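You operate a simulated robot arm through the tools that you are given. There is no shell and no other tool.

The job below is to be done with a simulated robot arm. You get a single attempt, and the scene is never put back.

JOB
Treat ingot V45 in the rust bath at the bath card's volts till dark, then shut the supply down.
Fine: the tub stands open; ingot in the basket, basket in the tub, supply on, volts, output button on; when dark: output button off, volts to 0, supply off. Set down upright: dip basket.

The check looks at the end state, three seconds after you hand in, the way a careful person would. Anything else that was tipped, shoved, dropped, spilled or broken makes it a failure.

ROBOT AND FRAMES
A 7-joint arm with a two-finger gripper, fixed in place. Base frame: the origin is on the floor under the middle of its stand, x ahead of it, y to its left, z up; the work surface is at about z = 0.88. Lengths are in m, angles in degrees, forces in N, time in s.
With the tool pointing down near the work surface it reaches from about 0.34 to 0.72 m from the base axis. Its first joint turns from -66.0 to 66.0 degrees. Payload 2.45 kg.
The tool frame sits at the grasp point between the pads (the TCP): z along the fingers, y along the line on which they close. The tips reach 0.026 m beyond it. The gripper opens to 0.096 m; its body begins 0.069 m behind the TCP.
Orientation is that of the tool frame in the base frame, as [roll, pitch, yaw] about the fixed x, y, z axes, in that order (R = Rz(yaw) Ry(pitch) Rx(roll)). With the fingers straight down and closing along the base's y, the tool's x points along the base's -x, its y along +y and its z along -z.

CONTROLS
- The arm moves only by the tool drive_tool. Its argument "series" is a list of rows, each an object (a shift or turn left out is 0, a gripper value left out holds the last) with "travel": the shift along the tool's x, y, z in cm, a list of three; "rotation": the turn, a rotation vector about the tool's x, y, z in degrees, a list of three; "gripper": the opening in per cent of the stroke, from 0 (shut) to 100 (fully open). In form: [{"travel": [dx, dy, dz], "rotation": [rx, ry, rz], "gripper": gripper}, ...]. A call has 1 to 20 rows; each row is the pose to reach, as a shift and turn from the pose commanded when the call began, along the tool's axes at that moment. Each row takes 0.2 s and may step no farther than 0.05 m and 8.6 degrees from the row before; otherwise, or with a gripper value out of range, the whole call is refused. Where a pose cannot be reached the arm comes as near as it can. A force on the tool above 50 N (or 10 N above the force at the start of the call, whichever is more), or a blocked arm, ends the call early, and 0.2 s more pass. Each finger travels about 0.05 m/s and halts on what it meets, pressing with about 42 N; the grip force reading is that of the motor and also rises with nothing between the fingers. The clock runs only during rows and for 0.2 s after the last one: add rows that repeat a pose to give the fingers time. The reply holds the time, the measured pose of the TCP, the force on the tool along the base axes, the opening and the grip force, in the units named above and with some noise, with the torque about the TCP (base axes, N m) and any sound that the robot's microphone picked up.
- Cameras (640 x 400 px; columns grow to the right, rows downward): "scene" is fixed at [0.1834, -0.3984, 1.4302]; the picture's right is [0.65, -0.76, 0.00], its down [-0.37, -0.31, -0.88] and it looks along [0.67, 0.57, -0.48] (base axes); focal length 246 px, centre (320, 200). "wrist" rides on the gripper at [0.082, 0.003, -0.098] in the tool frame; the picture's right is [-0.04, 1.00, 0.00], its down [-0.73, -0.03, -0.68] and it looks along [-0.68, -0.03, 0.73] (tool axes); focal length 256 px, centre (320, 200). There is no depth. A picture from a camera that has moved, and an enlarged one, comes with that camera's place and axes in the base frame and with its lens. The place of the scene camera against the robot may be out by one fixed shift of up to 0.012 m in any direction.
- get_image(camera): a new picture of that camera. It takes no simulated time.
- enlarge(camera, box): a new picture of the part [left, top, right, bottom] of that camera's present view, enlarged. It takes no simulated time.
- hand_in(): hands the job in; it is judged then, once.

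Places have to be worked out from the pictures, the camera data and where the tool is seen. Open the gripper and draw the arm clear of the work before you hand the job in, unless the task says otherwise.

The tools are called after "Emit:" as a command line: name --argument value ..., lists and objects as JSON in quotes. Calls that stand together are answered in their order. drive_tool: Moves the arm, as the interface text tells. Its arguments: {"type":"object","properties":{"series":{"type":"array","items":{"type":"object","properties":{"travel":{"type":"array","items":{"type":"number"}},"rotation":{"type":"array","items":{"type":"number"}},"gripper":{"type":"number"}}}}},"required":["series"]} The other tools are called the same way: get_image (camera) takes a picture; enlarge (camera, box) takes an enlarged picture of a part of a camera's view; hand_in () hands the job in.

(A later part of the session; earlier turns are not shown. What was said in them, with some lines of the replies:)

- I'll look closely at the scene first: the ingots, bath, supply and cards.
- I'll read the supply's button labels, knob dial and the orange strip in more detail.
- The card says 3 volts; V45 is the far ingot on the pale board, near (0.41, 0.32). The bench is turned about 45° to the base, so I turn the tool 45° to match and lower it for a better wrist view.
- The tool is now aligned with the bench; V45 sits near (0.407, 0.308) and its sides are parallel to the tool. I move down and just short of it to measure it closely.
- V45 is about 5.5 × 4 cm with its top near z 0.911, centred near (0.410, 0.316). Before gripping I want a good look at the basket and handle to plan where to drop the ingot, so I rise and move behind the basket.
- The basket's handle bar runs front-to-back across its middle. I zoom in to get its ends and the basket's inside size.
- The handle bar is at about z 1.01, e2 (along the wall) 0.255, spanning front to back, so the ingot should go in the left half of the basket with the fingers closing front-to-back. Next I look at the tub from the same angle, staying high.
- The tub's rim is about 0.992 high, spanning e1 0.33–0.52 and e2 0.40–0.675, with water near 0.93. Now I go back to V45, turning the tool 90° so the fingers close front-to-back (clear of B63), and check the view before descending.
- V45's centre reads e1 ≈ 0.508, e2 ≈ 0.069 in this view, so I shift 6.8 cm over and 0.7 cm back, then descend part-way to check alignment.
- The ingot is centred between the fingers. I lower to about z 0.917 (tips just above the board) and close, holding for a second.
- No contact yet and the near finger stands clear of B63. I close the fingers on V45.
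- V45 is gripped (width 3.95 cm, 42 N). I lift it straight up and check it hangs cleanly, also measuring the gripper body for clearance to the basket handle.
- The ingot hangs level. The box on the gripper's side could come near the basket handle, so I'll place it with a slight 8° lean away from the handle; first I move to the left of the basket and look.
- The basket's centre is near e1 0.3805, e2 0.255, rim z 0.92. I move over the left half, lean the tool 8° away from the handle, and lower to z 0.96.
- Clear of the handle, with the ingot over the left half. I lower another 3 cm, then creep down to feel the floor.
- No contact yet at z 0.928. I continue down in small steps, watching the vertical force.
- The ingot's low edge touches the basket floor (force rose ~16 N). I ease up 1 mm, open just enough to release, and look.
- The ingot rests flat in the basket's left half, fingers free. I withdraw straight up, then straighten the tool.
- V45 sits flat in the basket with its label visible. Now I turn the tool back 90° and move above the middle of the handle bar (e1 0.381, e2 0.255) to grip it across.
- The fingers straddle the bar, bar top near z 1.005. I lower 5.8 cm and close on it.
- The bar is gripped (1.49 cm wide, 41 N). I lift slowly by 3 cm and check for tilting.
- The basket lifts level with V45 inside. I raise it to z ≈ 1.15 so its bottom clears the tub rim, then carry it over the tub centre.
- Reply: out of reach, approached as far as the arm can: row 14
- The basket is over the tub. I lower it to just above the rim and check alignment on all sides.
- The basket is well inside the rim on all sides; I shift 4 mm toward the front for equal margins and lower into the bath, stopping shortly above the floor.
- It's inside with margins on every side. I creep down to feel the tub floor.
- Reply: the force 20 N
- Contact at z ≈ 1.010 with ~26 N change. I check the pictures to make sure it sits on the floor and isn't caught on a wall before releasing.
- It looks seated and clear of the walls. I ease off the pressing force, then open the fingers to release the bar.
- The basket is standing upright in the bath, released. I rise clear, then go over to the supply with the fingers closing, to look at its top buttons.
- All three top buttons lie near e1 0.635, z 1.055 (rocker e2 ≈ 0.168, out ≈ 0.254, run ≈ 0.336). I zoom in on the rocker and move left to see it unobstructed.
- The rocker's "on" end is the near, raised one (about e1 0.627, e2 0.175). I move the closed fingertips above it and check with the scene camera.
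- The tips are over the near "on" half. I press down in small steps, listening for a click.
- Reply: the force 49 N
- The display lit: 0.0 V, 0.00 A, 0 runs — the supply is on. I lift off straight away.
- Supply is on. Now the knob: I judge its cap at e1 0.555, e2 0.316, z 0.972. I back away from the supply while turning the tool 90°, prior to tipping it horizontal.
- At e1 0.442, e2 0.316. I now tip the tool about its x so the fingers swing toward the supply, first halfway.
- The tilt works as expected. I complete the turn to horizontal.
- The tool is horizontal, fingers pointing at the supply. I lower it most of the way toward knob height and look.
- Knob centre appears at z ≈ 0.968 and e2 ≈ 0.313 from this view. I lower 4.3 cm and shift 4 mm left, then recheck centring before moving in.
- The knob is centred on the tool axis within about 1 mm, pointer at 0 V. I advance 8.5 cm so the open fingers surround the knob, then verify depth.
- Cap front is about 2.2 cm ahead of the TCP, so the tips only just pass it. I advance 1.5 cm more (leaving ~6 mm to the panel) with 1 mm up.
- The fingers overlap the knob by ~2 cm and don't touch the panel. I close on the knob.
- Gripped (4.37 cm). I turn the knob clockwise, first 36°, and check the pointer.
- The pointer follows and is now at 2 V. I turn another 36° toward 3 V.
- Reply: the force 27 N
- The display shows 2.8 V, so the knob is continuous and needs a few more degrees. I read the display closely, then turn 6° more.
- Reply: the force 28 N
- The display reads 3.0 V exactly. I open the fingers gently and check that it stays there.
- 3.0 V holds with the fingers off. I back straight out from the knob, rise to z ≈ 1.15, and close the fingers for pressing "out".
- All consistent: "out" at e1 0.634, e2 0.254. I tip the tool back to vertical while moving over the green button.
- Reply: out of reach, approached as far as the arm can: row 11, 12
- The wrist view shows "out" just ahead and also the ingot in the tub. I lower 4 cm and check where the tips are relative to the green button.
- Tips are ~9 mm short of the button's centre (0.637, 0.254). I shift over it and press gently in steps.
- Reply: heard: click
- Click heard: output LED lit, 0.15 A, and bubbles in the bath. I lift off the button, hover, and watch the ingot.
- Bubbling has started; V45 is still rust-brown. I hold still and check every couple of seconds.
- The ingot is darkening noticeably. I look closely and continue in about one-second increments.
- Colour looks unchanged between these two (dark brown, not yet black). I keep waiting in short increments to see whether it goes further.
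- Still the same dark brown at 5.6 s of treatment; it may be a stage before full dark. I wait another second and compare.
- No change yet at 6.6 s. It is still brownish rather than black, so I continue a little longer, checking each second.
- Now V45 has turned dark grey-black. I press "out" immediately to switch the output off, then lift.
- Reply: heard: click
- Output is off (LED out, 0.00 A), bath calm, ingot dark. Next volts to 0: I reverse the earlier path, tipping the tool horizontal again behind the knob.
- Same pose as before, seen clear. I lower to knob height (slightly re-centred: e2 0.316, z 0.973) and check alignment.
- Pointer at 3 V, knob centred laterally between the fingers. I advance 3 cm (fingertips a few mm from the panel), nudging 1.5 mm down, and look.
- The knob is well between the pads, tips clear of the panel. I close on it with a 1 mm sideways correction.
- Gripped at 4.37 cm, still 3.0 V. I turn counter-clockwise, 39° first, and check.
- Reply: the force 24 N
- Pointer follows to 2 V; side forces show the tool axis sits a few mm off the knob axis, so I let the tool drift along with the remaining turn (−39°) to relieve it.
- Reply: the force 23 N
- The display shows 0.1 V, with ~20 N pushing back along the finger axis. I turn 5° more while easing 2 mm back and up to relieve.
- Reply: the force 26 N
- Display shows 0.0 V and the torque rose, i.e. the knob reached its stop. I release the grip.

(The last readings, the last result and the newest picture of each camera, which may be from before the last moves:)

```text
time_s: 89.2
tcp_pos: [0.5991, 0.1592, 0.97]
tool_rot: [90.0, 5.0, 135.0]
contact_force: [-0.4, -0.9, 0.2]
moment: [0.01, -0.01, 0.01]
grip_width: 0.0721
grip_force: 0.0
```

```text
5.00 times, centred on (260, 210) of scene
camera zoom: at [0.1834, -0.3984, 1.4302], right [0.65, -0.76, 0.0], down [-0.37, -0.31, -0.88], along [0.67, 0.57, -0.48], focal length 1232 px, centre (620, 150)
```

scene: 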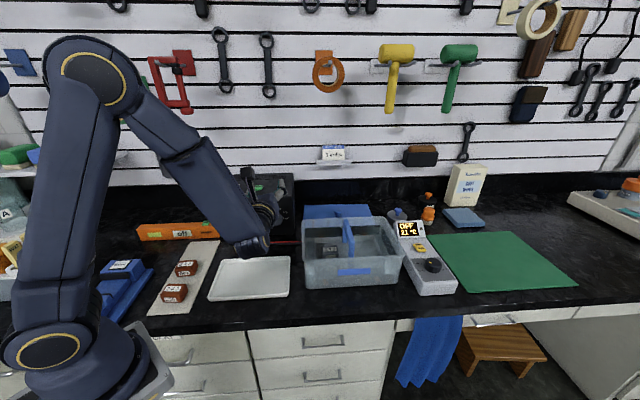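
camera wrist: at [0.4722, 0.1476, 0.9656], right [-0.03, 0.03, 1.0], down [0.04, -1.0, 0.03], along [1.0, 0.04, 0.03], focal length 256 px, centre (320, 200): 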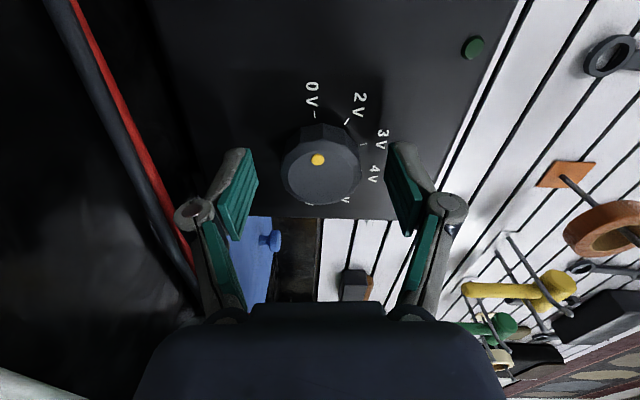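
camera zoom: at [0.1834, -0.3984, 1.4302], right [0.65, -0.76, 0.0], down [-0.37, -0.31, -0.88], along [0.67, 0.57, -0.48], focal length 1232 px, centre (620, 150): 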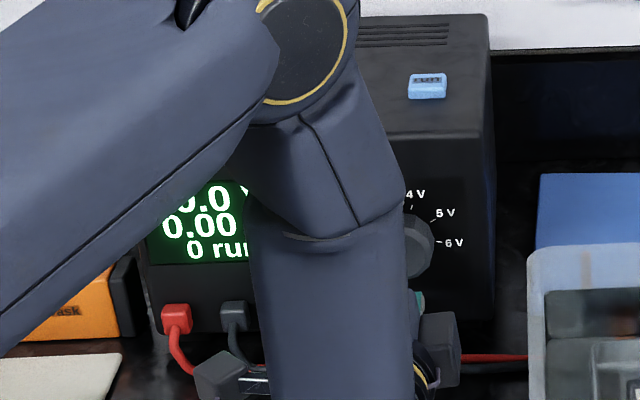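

Knob released at 0 V. I back straight out, rise, and close the fingers.

Emit:
drive_tool --series '[{"travel": [0, 0, -2]}, {"travel": [0, 0, -5]}, {"travel": [0, 0, -8]}, {"travel": [0, 0, -11.5]}, {"travel": [-0.39, 4.48, -11.5], "gripper": 40}, {"travel": [-0.78, 8.96, -11.5], "gripper": 0}, {"travel": [-1.18, 13.45, -11.5]}, {"travel": [-1.57, 17.93, -11.5]}, {"travel": [-1.57, 17.93, -11.5]}]'

Emit:
enlarge --camera "scene" --box '[210, 160, 310, 260]'

Emit:
get_image --camera "scene"

```text
time_s: 91.2
tcp_pos: [0.5165, 0.0763, 1.1517]
tool_rot: [90.0, 5.0, 135.0]
contact_force: [0.0, 0.3, -0.2]
moment: [-0.02, 0.0, 0.0]
grip_width: 0.0
grip_force: 28.7
```

```text
4.00 times, centred on (260, 210) of scene
camera zoom: at [0.1834, -0.3984, 1.4302], right [0.65, -0.76, 0.0], down [-0.37, -0.31, -0.88], along [0.67, 0.57, -0.48], focal length 986 px, centre (560, 160)
```

zoom: 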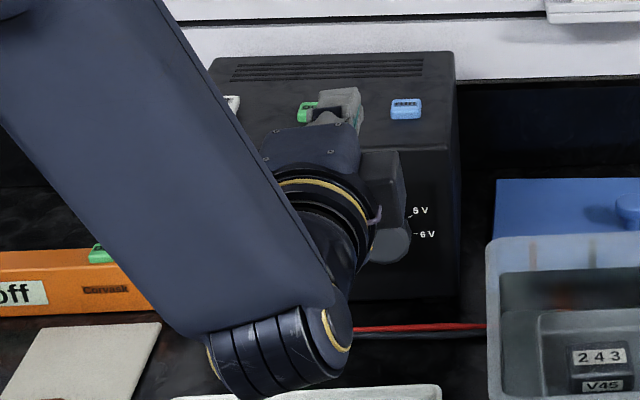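

```text
taken
```

scene: 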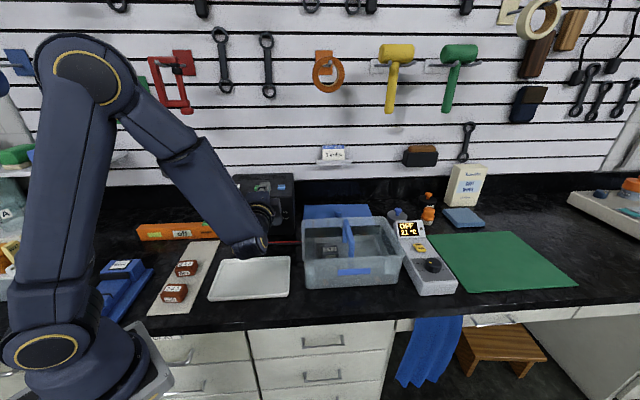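

Now I tip the tool back to vertical while moving left toward the rocker's line.

Emit:
drive_tool --series '[{"travel": [1.2, 0.1, 0], "rotation": [8.15, 0.71, 0]}, {"travel": [2.4, 0.2, 0], "rotation": [16.29, 1.43, 0]}, {"travel": [3.6, 0.3, 0], "rotation": [24.44, 2.14, 0]}, {"travel": [4.8, 0.4, 0], "rotation": [32.58, 2.85, 0]}, {"travel": [6.0, 0.5, 0], "rotation": [40.73, 3.56, 0]}, {"travel": [7.2, 0.6, 0], "rotation": [48.87, 4.28, 0]}, {"travel": [8.4, 0.7, 0], "rotation": [57.02, 4.99, 0]}, {"travel": [9.6, 0.8, 0], "rotation": [65.16, 5.7, 0]}, {"travel": [10.8, 0.9, 0], "rotation": [73.31, 6.41, 0]}, {"travel": [12.0, 1.0, 0], "rotation": [81.45, 7.13, 0]}, {"travel": [13.0, 1.1, 0], "rotation": [89.6, 7.84, 0]}, {"travel": [13.0, 1.1, 0], "rotation": [89.6, 7.84, 0]}]'

Emit:
enlarge --camera "scene" --box '[210, 150, 310, 250]'

Emit:
get_image --camera "wrist"

```text
time_s: 93.8
tcp_pos: [0.424, 0.1691, 1.1492]
tool_rot: [-180.0, 0.0, 139.9]
contact_force: [0.5, -0.6, -0.3]
moment: [-0.02, -0.02, 0.0]
grip_width: 0.0
grip_force: 28.4
```

```text
4.00 times, centred on (260, 200) of scene
camera zoom: at [0.1834, -0.3984, 1.4302], right [0.65, -0.76, 0.0], down [-0.37, -0.31, -0.88], along [0.67, 0.57, -0.48], focal length 986 px, centre (560, 200)
```

zoom: 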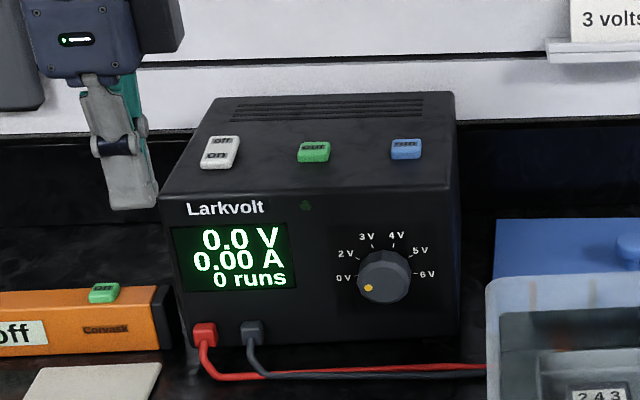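

```text
taken
camera wrist: at [0.3634, 0.2248, 1.2478], right [0.67, 0.74, 0.0], down [0.54, -0.49, 0.68], along [0.5, -0.46, -0.73], focal length 256 px, centre (320, 200)
```

wrist: 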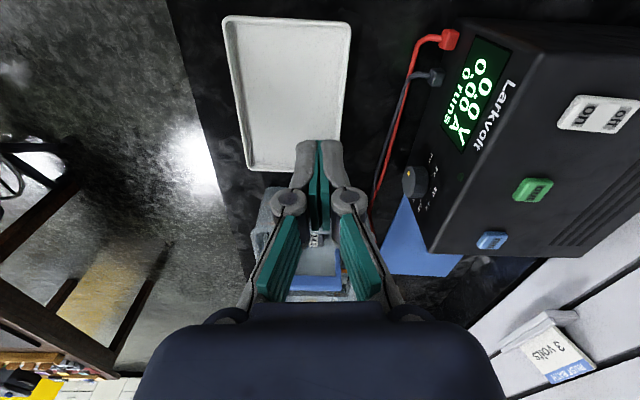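

0.0 V and 0.00 A confirmed, supply in its place. I turn the tool to the orientation used for the first rocker press and move over the rocker.

Emit:
drive_tool --series '[{"travel": [-0.1, 1.63, 0], "rotation": [0, 0, -7.74]}, {"travel": [-0.2, 3.27, 0], "rotation": [0, 0, -15.47]}, {"travel": [-0.3, 4.9, 0], "rotation": [0, 0, -23.21]}, {"travel": [-0.4, 6.54, 0], "rotation": [0, 0, -30.95]}, {"travel": [-0.5, 8.17, 0], "rotation": [0, 0, -38.68]}, {"travel": [-0.6, 9.81, 0], "rotation": [0, 0, -46.42]}, {"travel": [-0.7, 11.44, 0], "rotation": [0, 0, -54.15]}, {"travel": [-0.8, 13.08, 0], "rotation": [0, 0, -61.89]}, {"travel": [-0.9, 14.7, 0], "rotation": [0, 0, -69.63]}, {"travel": [-1.0, 16.3, 0], "rotation": [0, 0, -77.36]}, {"travel": [-1.04, 18.0, 0], "rotation": [0, 0, -85.1]}, {"travel": [-1.04, 18.0, 0], "rotation": [0, 0, -85.1]}]'

Emit:
get_image --camera "wrist"

Emit:
enlarge --camera "scene" --box '[210, 150, 310, 250]'

```text
time_s: 96.4
tcp_pos: [0.5497, 0.3022, 1.1487]
tool_rot: [179.9, 0.1, -134.8]
contact_force: [-0.7, -0.8, -0.1]
moment: [0.02, -0.02, 0.01]
grip_width: 0.0
grip_force: 28.3
```

```text
taken
camera wrist: at [0.4897, 0.2462, 1.2474], right [-0.68, 0.73, 0.0], down [0.54, 0.5, 0.68], along [0.5, 0.46, -0.73], focal length 256 px, centre (320, 200)
```

wrist: 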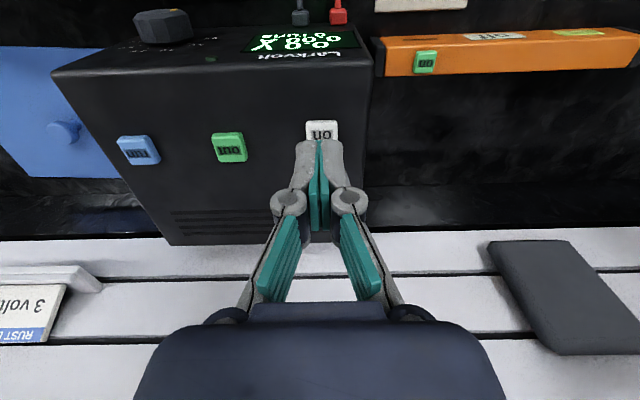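

```text
4.00 times, centred on (260, 200) of scene
camera zoom: at [0.1834, -0.3984, 1.4302], right [0.65, -0.76, 0.0], down [-0.37, -0.31, -0.88], along [0.67, 0.57, -0.48], focal length 986 px, centre (560, 200)
```

zoom: 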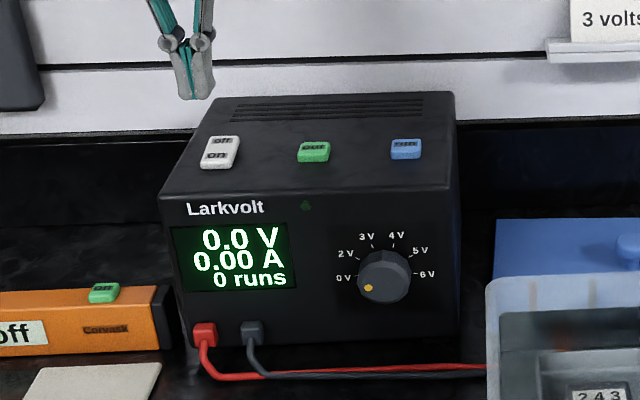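

Now I move over the far "off" half (e1 ≈ 0.653) and lower to just above it.

Emit:
drive_tool --series '[{"travel": [-2.5, 0, 1.5]}, {"travel": [-5.06, 0, 3.0]}, {"travel": [-5.06, 0, 4.4]}, {"travel": [-5.06, 0, 4.4]}]'

Emit:
get_image --camera "wrist"

Emit:
enlarge --camera "scene" --box '[215, 160, 275, 200]'

```text
time_s: 97.4
tcp_pos: [0.5857, 0.3366, 1.1051]
tool_rot: [-180.0, 0.1, -134.9]
contact_force: [-0.4, -0.6, -0.2]
moment: [-0.02, -0.01, 0.02]
grip_width: 0.0001
grip_force: 28.6
```

```text
taken
camera wrist: at [0.5257, 0.2828, 1.204], right [-0.68, 0.73, 0.0], down [0.54, 0.5, 0.68], along [0.5, 0.46, -0.73], focal length 256 px, centre (320, 200)
```

wrist: 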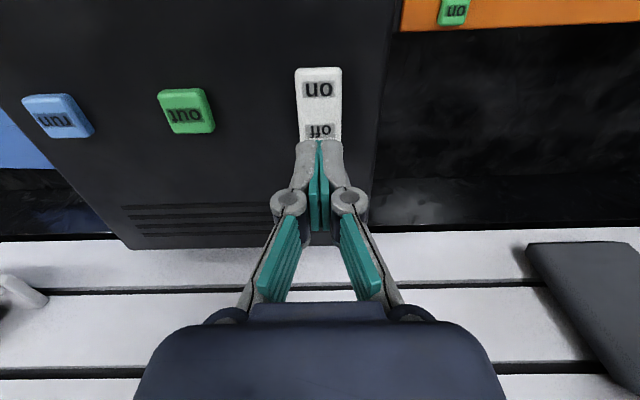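

```text
10.00 times, centred on (245, 180) of scene
camera zoom: at [0.1834, -0.3984, 1.4302], right [0.65, -0.76, 0.0], down [-0.37, -0.31, -0.88], along [0.67, 0.57, -0.48], focal length 2465 px, centre (1070, 400)
```

zoom: 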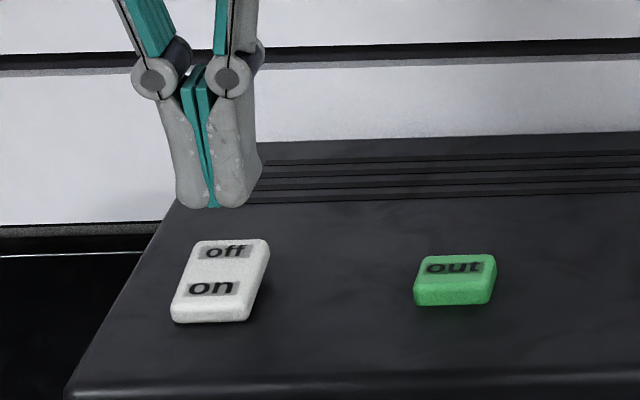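

The tips are aligned with the "off" end. I press down in small steps and watch the display.

Emit:
drive_tool --series '[{"travel": [0.15, 0, 1.0]}, {"travel": [0.15, 0, 1.6]}, {"travel": [0.15, 0, 2.0]}, {"travel": [0.15, 0, 2.3]}, {"travel": [0.15, 0, 2.3]}]'

Emit:
enlarge --camera "scene" --box '[210, 150, 310, 250]'

```text
time_s: 98.6
tcp_pos: [0.5844, 0.335, 1.0853]
tool_rot: [-180.0, 0.3, -134.9]
contact_force: [1.3, 0.8, 16.2]
moment: [-0.12, 0.06, -0.1]
grip_width: 0.0057
grip_force: 28.3
```

```text
4.00 times, centred on (260, 200) of scene
camera zoom: at [0.1832, -0.3986, 1.4302], right [0.65, -0.76, 0.0], down [-0.37, -0.31, -0.88], along [0.67, 0.57, -0.48], focal length 986 px, centre (560, 200)
```

zoom: 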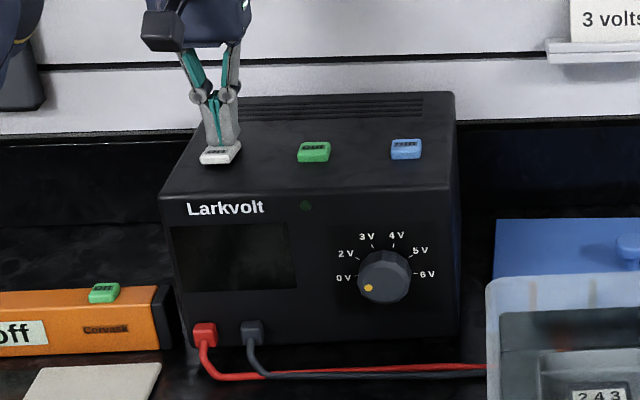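

The display is dark — supply off. I lift off, open the gripper and draw the arm clear.

Emit:
drive_tool --series '[{"travel": [0.15, 0, 1.0]}, {"travel": [0.15, 0, -1.5]}, {"travel": [0.5, 0, -5.0]}, {"travel": [4.0, 0, -7.0]}, {"travel": [8.0, 0, -9.0]}, {"travel": [12.0, 0, -11.0], "gripper": 30}, {"travel": [16.0, 0, -13.0], "gripper": 60}, {"travel": [20.0, 0, -15.0], "gripper": 90}, {"travel": [20.0, 0, -15.0], "gripper": 100}, {"travel": [20.0, 0, -15.0], "gripper": 100}]'

Emit:
get_image --camera "scene"

Emit:
enlarge --camera "scene" --box '[210, 160, 310, 260]'

Emit:
enlarge --camera "scene" --box '[290, 200, 410, 300]'

Emit:
enlarge --camera "scene" --box '[80, 220, 240, 330]'

```text
time_s: 99.0
tcp_pos: [0.5842, 0.3365, 1.0853]
tool_rot: [-179.9, 1.1, -134.9]
contact_force: [0.3, 0.4, 2.8]
moment: [-0.01, 0.0, -0.01]
grip_width: 0.006
grip_force: 28.0
stopped in row 2: the force on the tool passed its limit at 59 N (the readings are from after the stop); the commanded pose is now the measured one
```

```text
taken
```

scene: 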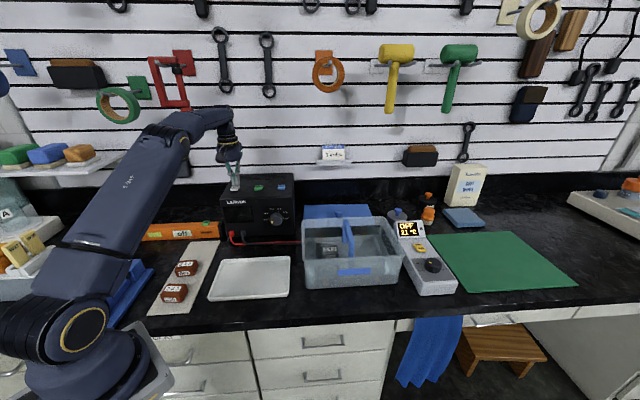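

```text
4.00 times, centred on (260, 210) of scene
camera zoom: at [0.1834, -0.3985, 1.4302], right [0.65, -0.76, 0.0], down [-0.37, -0.31, -0.88], along [0.67, 0.57, -0.48], focal length 986 px, centre (560, 160)
```

zoom: 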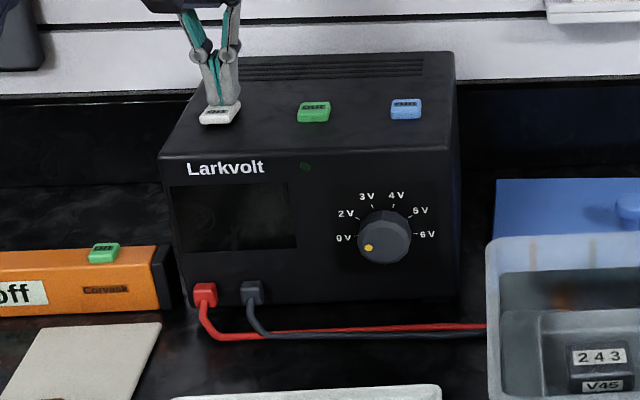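

```text
4.00 times, centred on (350, 250) of scene
camera zoom: at [0.1834, -0.3985, 1.4302], right [0.65, -0.76, 0.0], down [-0.37, -0.31, -0.88], along [0.67, 0.57, -0.48], focal length 986 px, centre (200, 0)
```

zoom: 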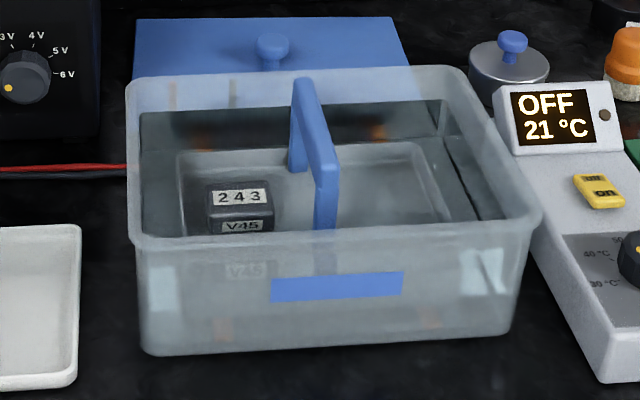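

```text
3.64 times, centred on (160, 275) of scene
camera zoom: at [0.1834, -0.3985, 1.4302], right [0.65, -0.76, 0.0], down [-0.37, -0.31, -0.88], along [0.67, 0.57, -0.48], focal length 896 px, centre (902, -73)
```

zoom: 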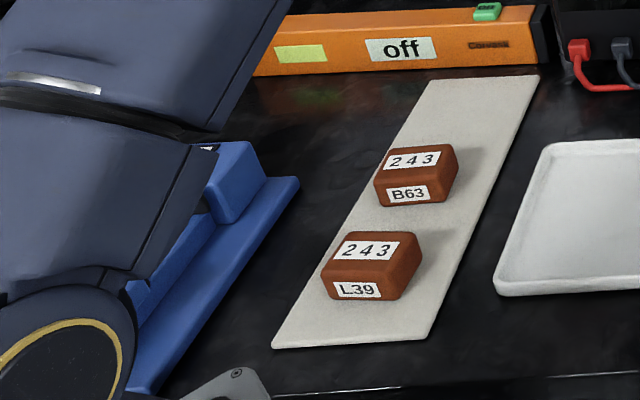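

My first row pushed deeper by mistake and the call stopped at the force limit; nothing moved and the supply is still off. I now lift straight up and retreat.

Emit:
drive_tool --series '[{"travel": [0, 0, -1.5]}, {"travel": [0, 0, -4.5]}, {"travel": [3.0, 0, -7.0]}, {"travel": [7.0, 0, -9.0]}, {"travel": [11.0, 0, -11.0], "gripper": 30}, {"travel": [15.0, 0, -13.0], "gripper": 60}, {"travel": [19.0, 0, -15.0], "gripper": 90}, {"travel": [22.0, 0, -17.0], "gripper": 100}, {"travel": [22.0, 0, -17.0], "gripper": 100}]'

Emit:
get_image --camera "scene"

Emit:
enlarge --camera "scene" --box '[210, 160, 310, 260]'

Emit:
get_image --camera "wrist"

```text
time_s: 101.0
tcp_pos: [0.4269, 0.1783, 1.251]
tool_rot: [-179.9, 1.0, -134.8]
contact_force: [0.0, 0.0, 1.1]
moment: [-0.03, 0.0, -0.01]
grip_width: 0.0957
grip_force: 0.0
```

```text
taken
```

scene: 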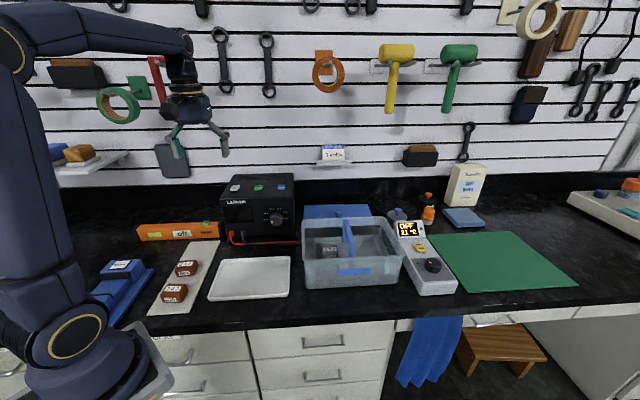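

```text
4.00 times, centred on (260, 210) of scene
camera zoom: at [0.1834, -0.3984, 1.4302], right [0.65, -0.76, 0.0], down [-0.37, -0.31, -0.88], along [0.67, 0.57, -0.48], focal length 986 px, centre (560, 160)
```

zoom: 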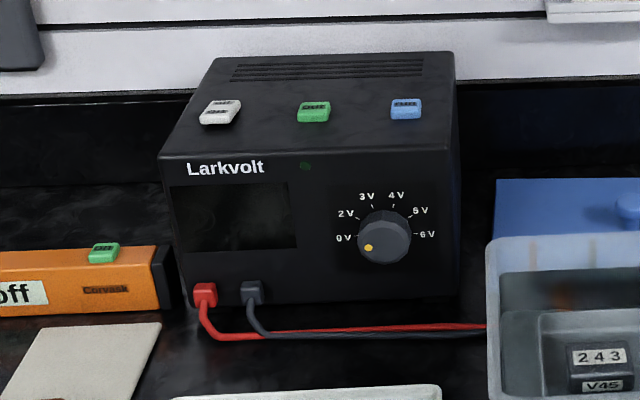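

```text
taken
camera wrist: at [0.3651, 0.122, 1.3481], right [-0.68, 0.73, 0.0], down [0.53, 0.49, 0.69], along [0.51, 0.47, -0.72], focal length 256 px, centre (320, 200)
```

wrist: 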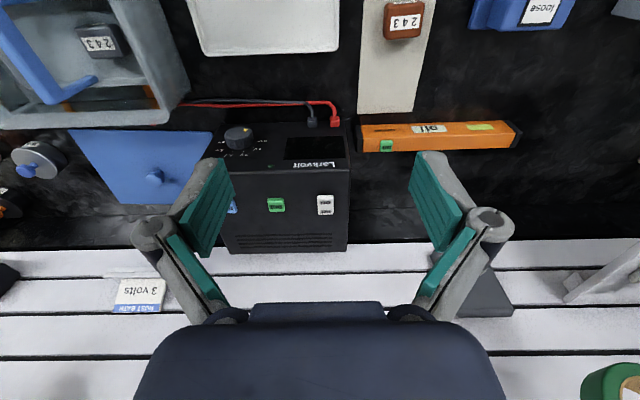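

Final state: display dark, knob at 0 V, output LED out, V45 dark in the basket standing upright in the bath, B63 and L39 untouched, gripper open and arm clear. I hand the job in.

Emit:
hand_in

```text
The job is handed in.
```

Ingot V45 has been treated in the rust bath at 3.0 V (the bath card's value) until it turned dark grey-black. I then shut the supply down and handed the job in; I haven't seen the check's verdict.

- **Treatment:** V45 went into the basket and the basket into the tub. The output was on for about 8 to 9 seconds, with the supply showing 0.15 A and the bath bubbling.
- **Shutdown:** I switched the output off, turned the volts back to 0.0, then switched the supply off. Its display is dark and the knob points at 0 V.
- **Final scene:** the dip basket stands upright in the tub with V45 inside; I left it there since the job didn't say to take it out. B63 and L39 are where they were, and the arm is clear with the gripper open.

**Over-press on the rocker:** after switching the supply off I briefly pushed the rocker too hard, and the arm stopped at 59 N. In the pictures afterwards nothing had moved and the supply was still off.
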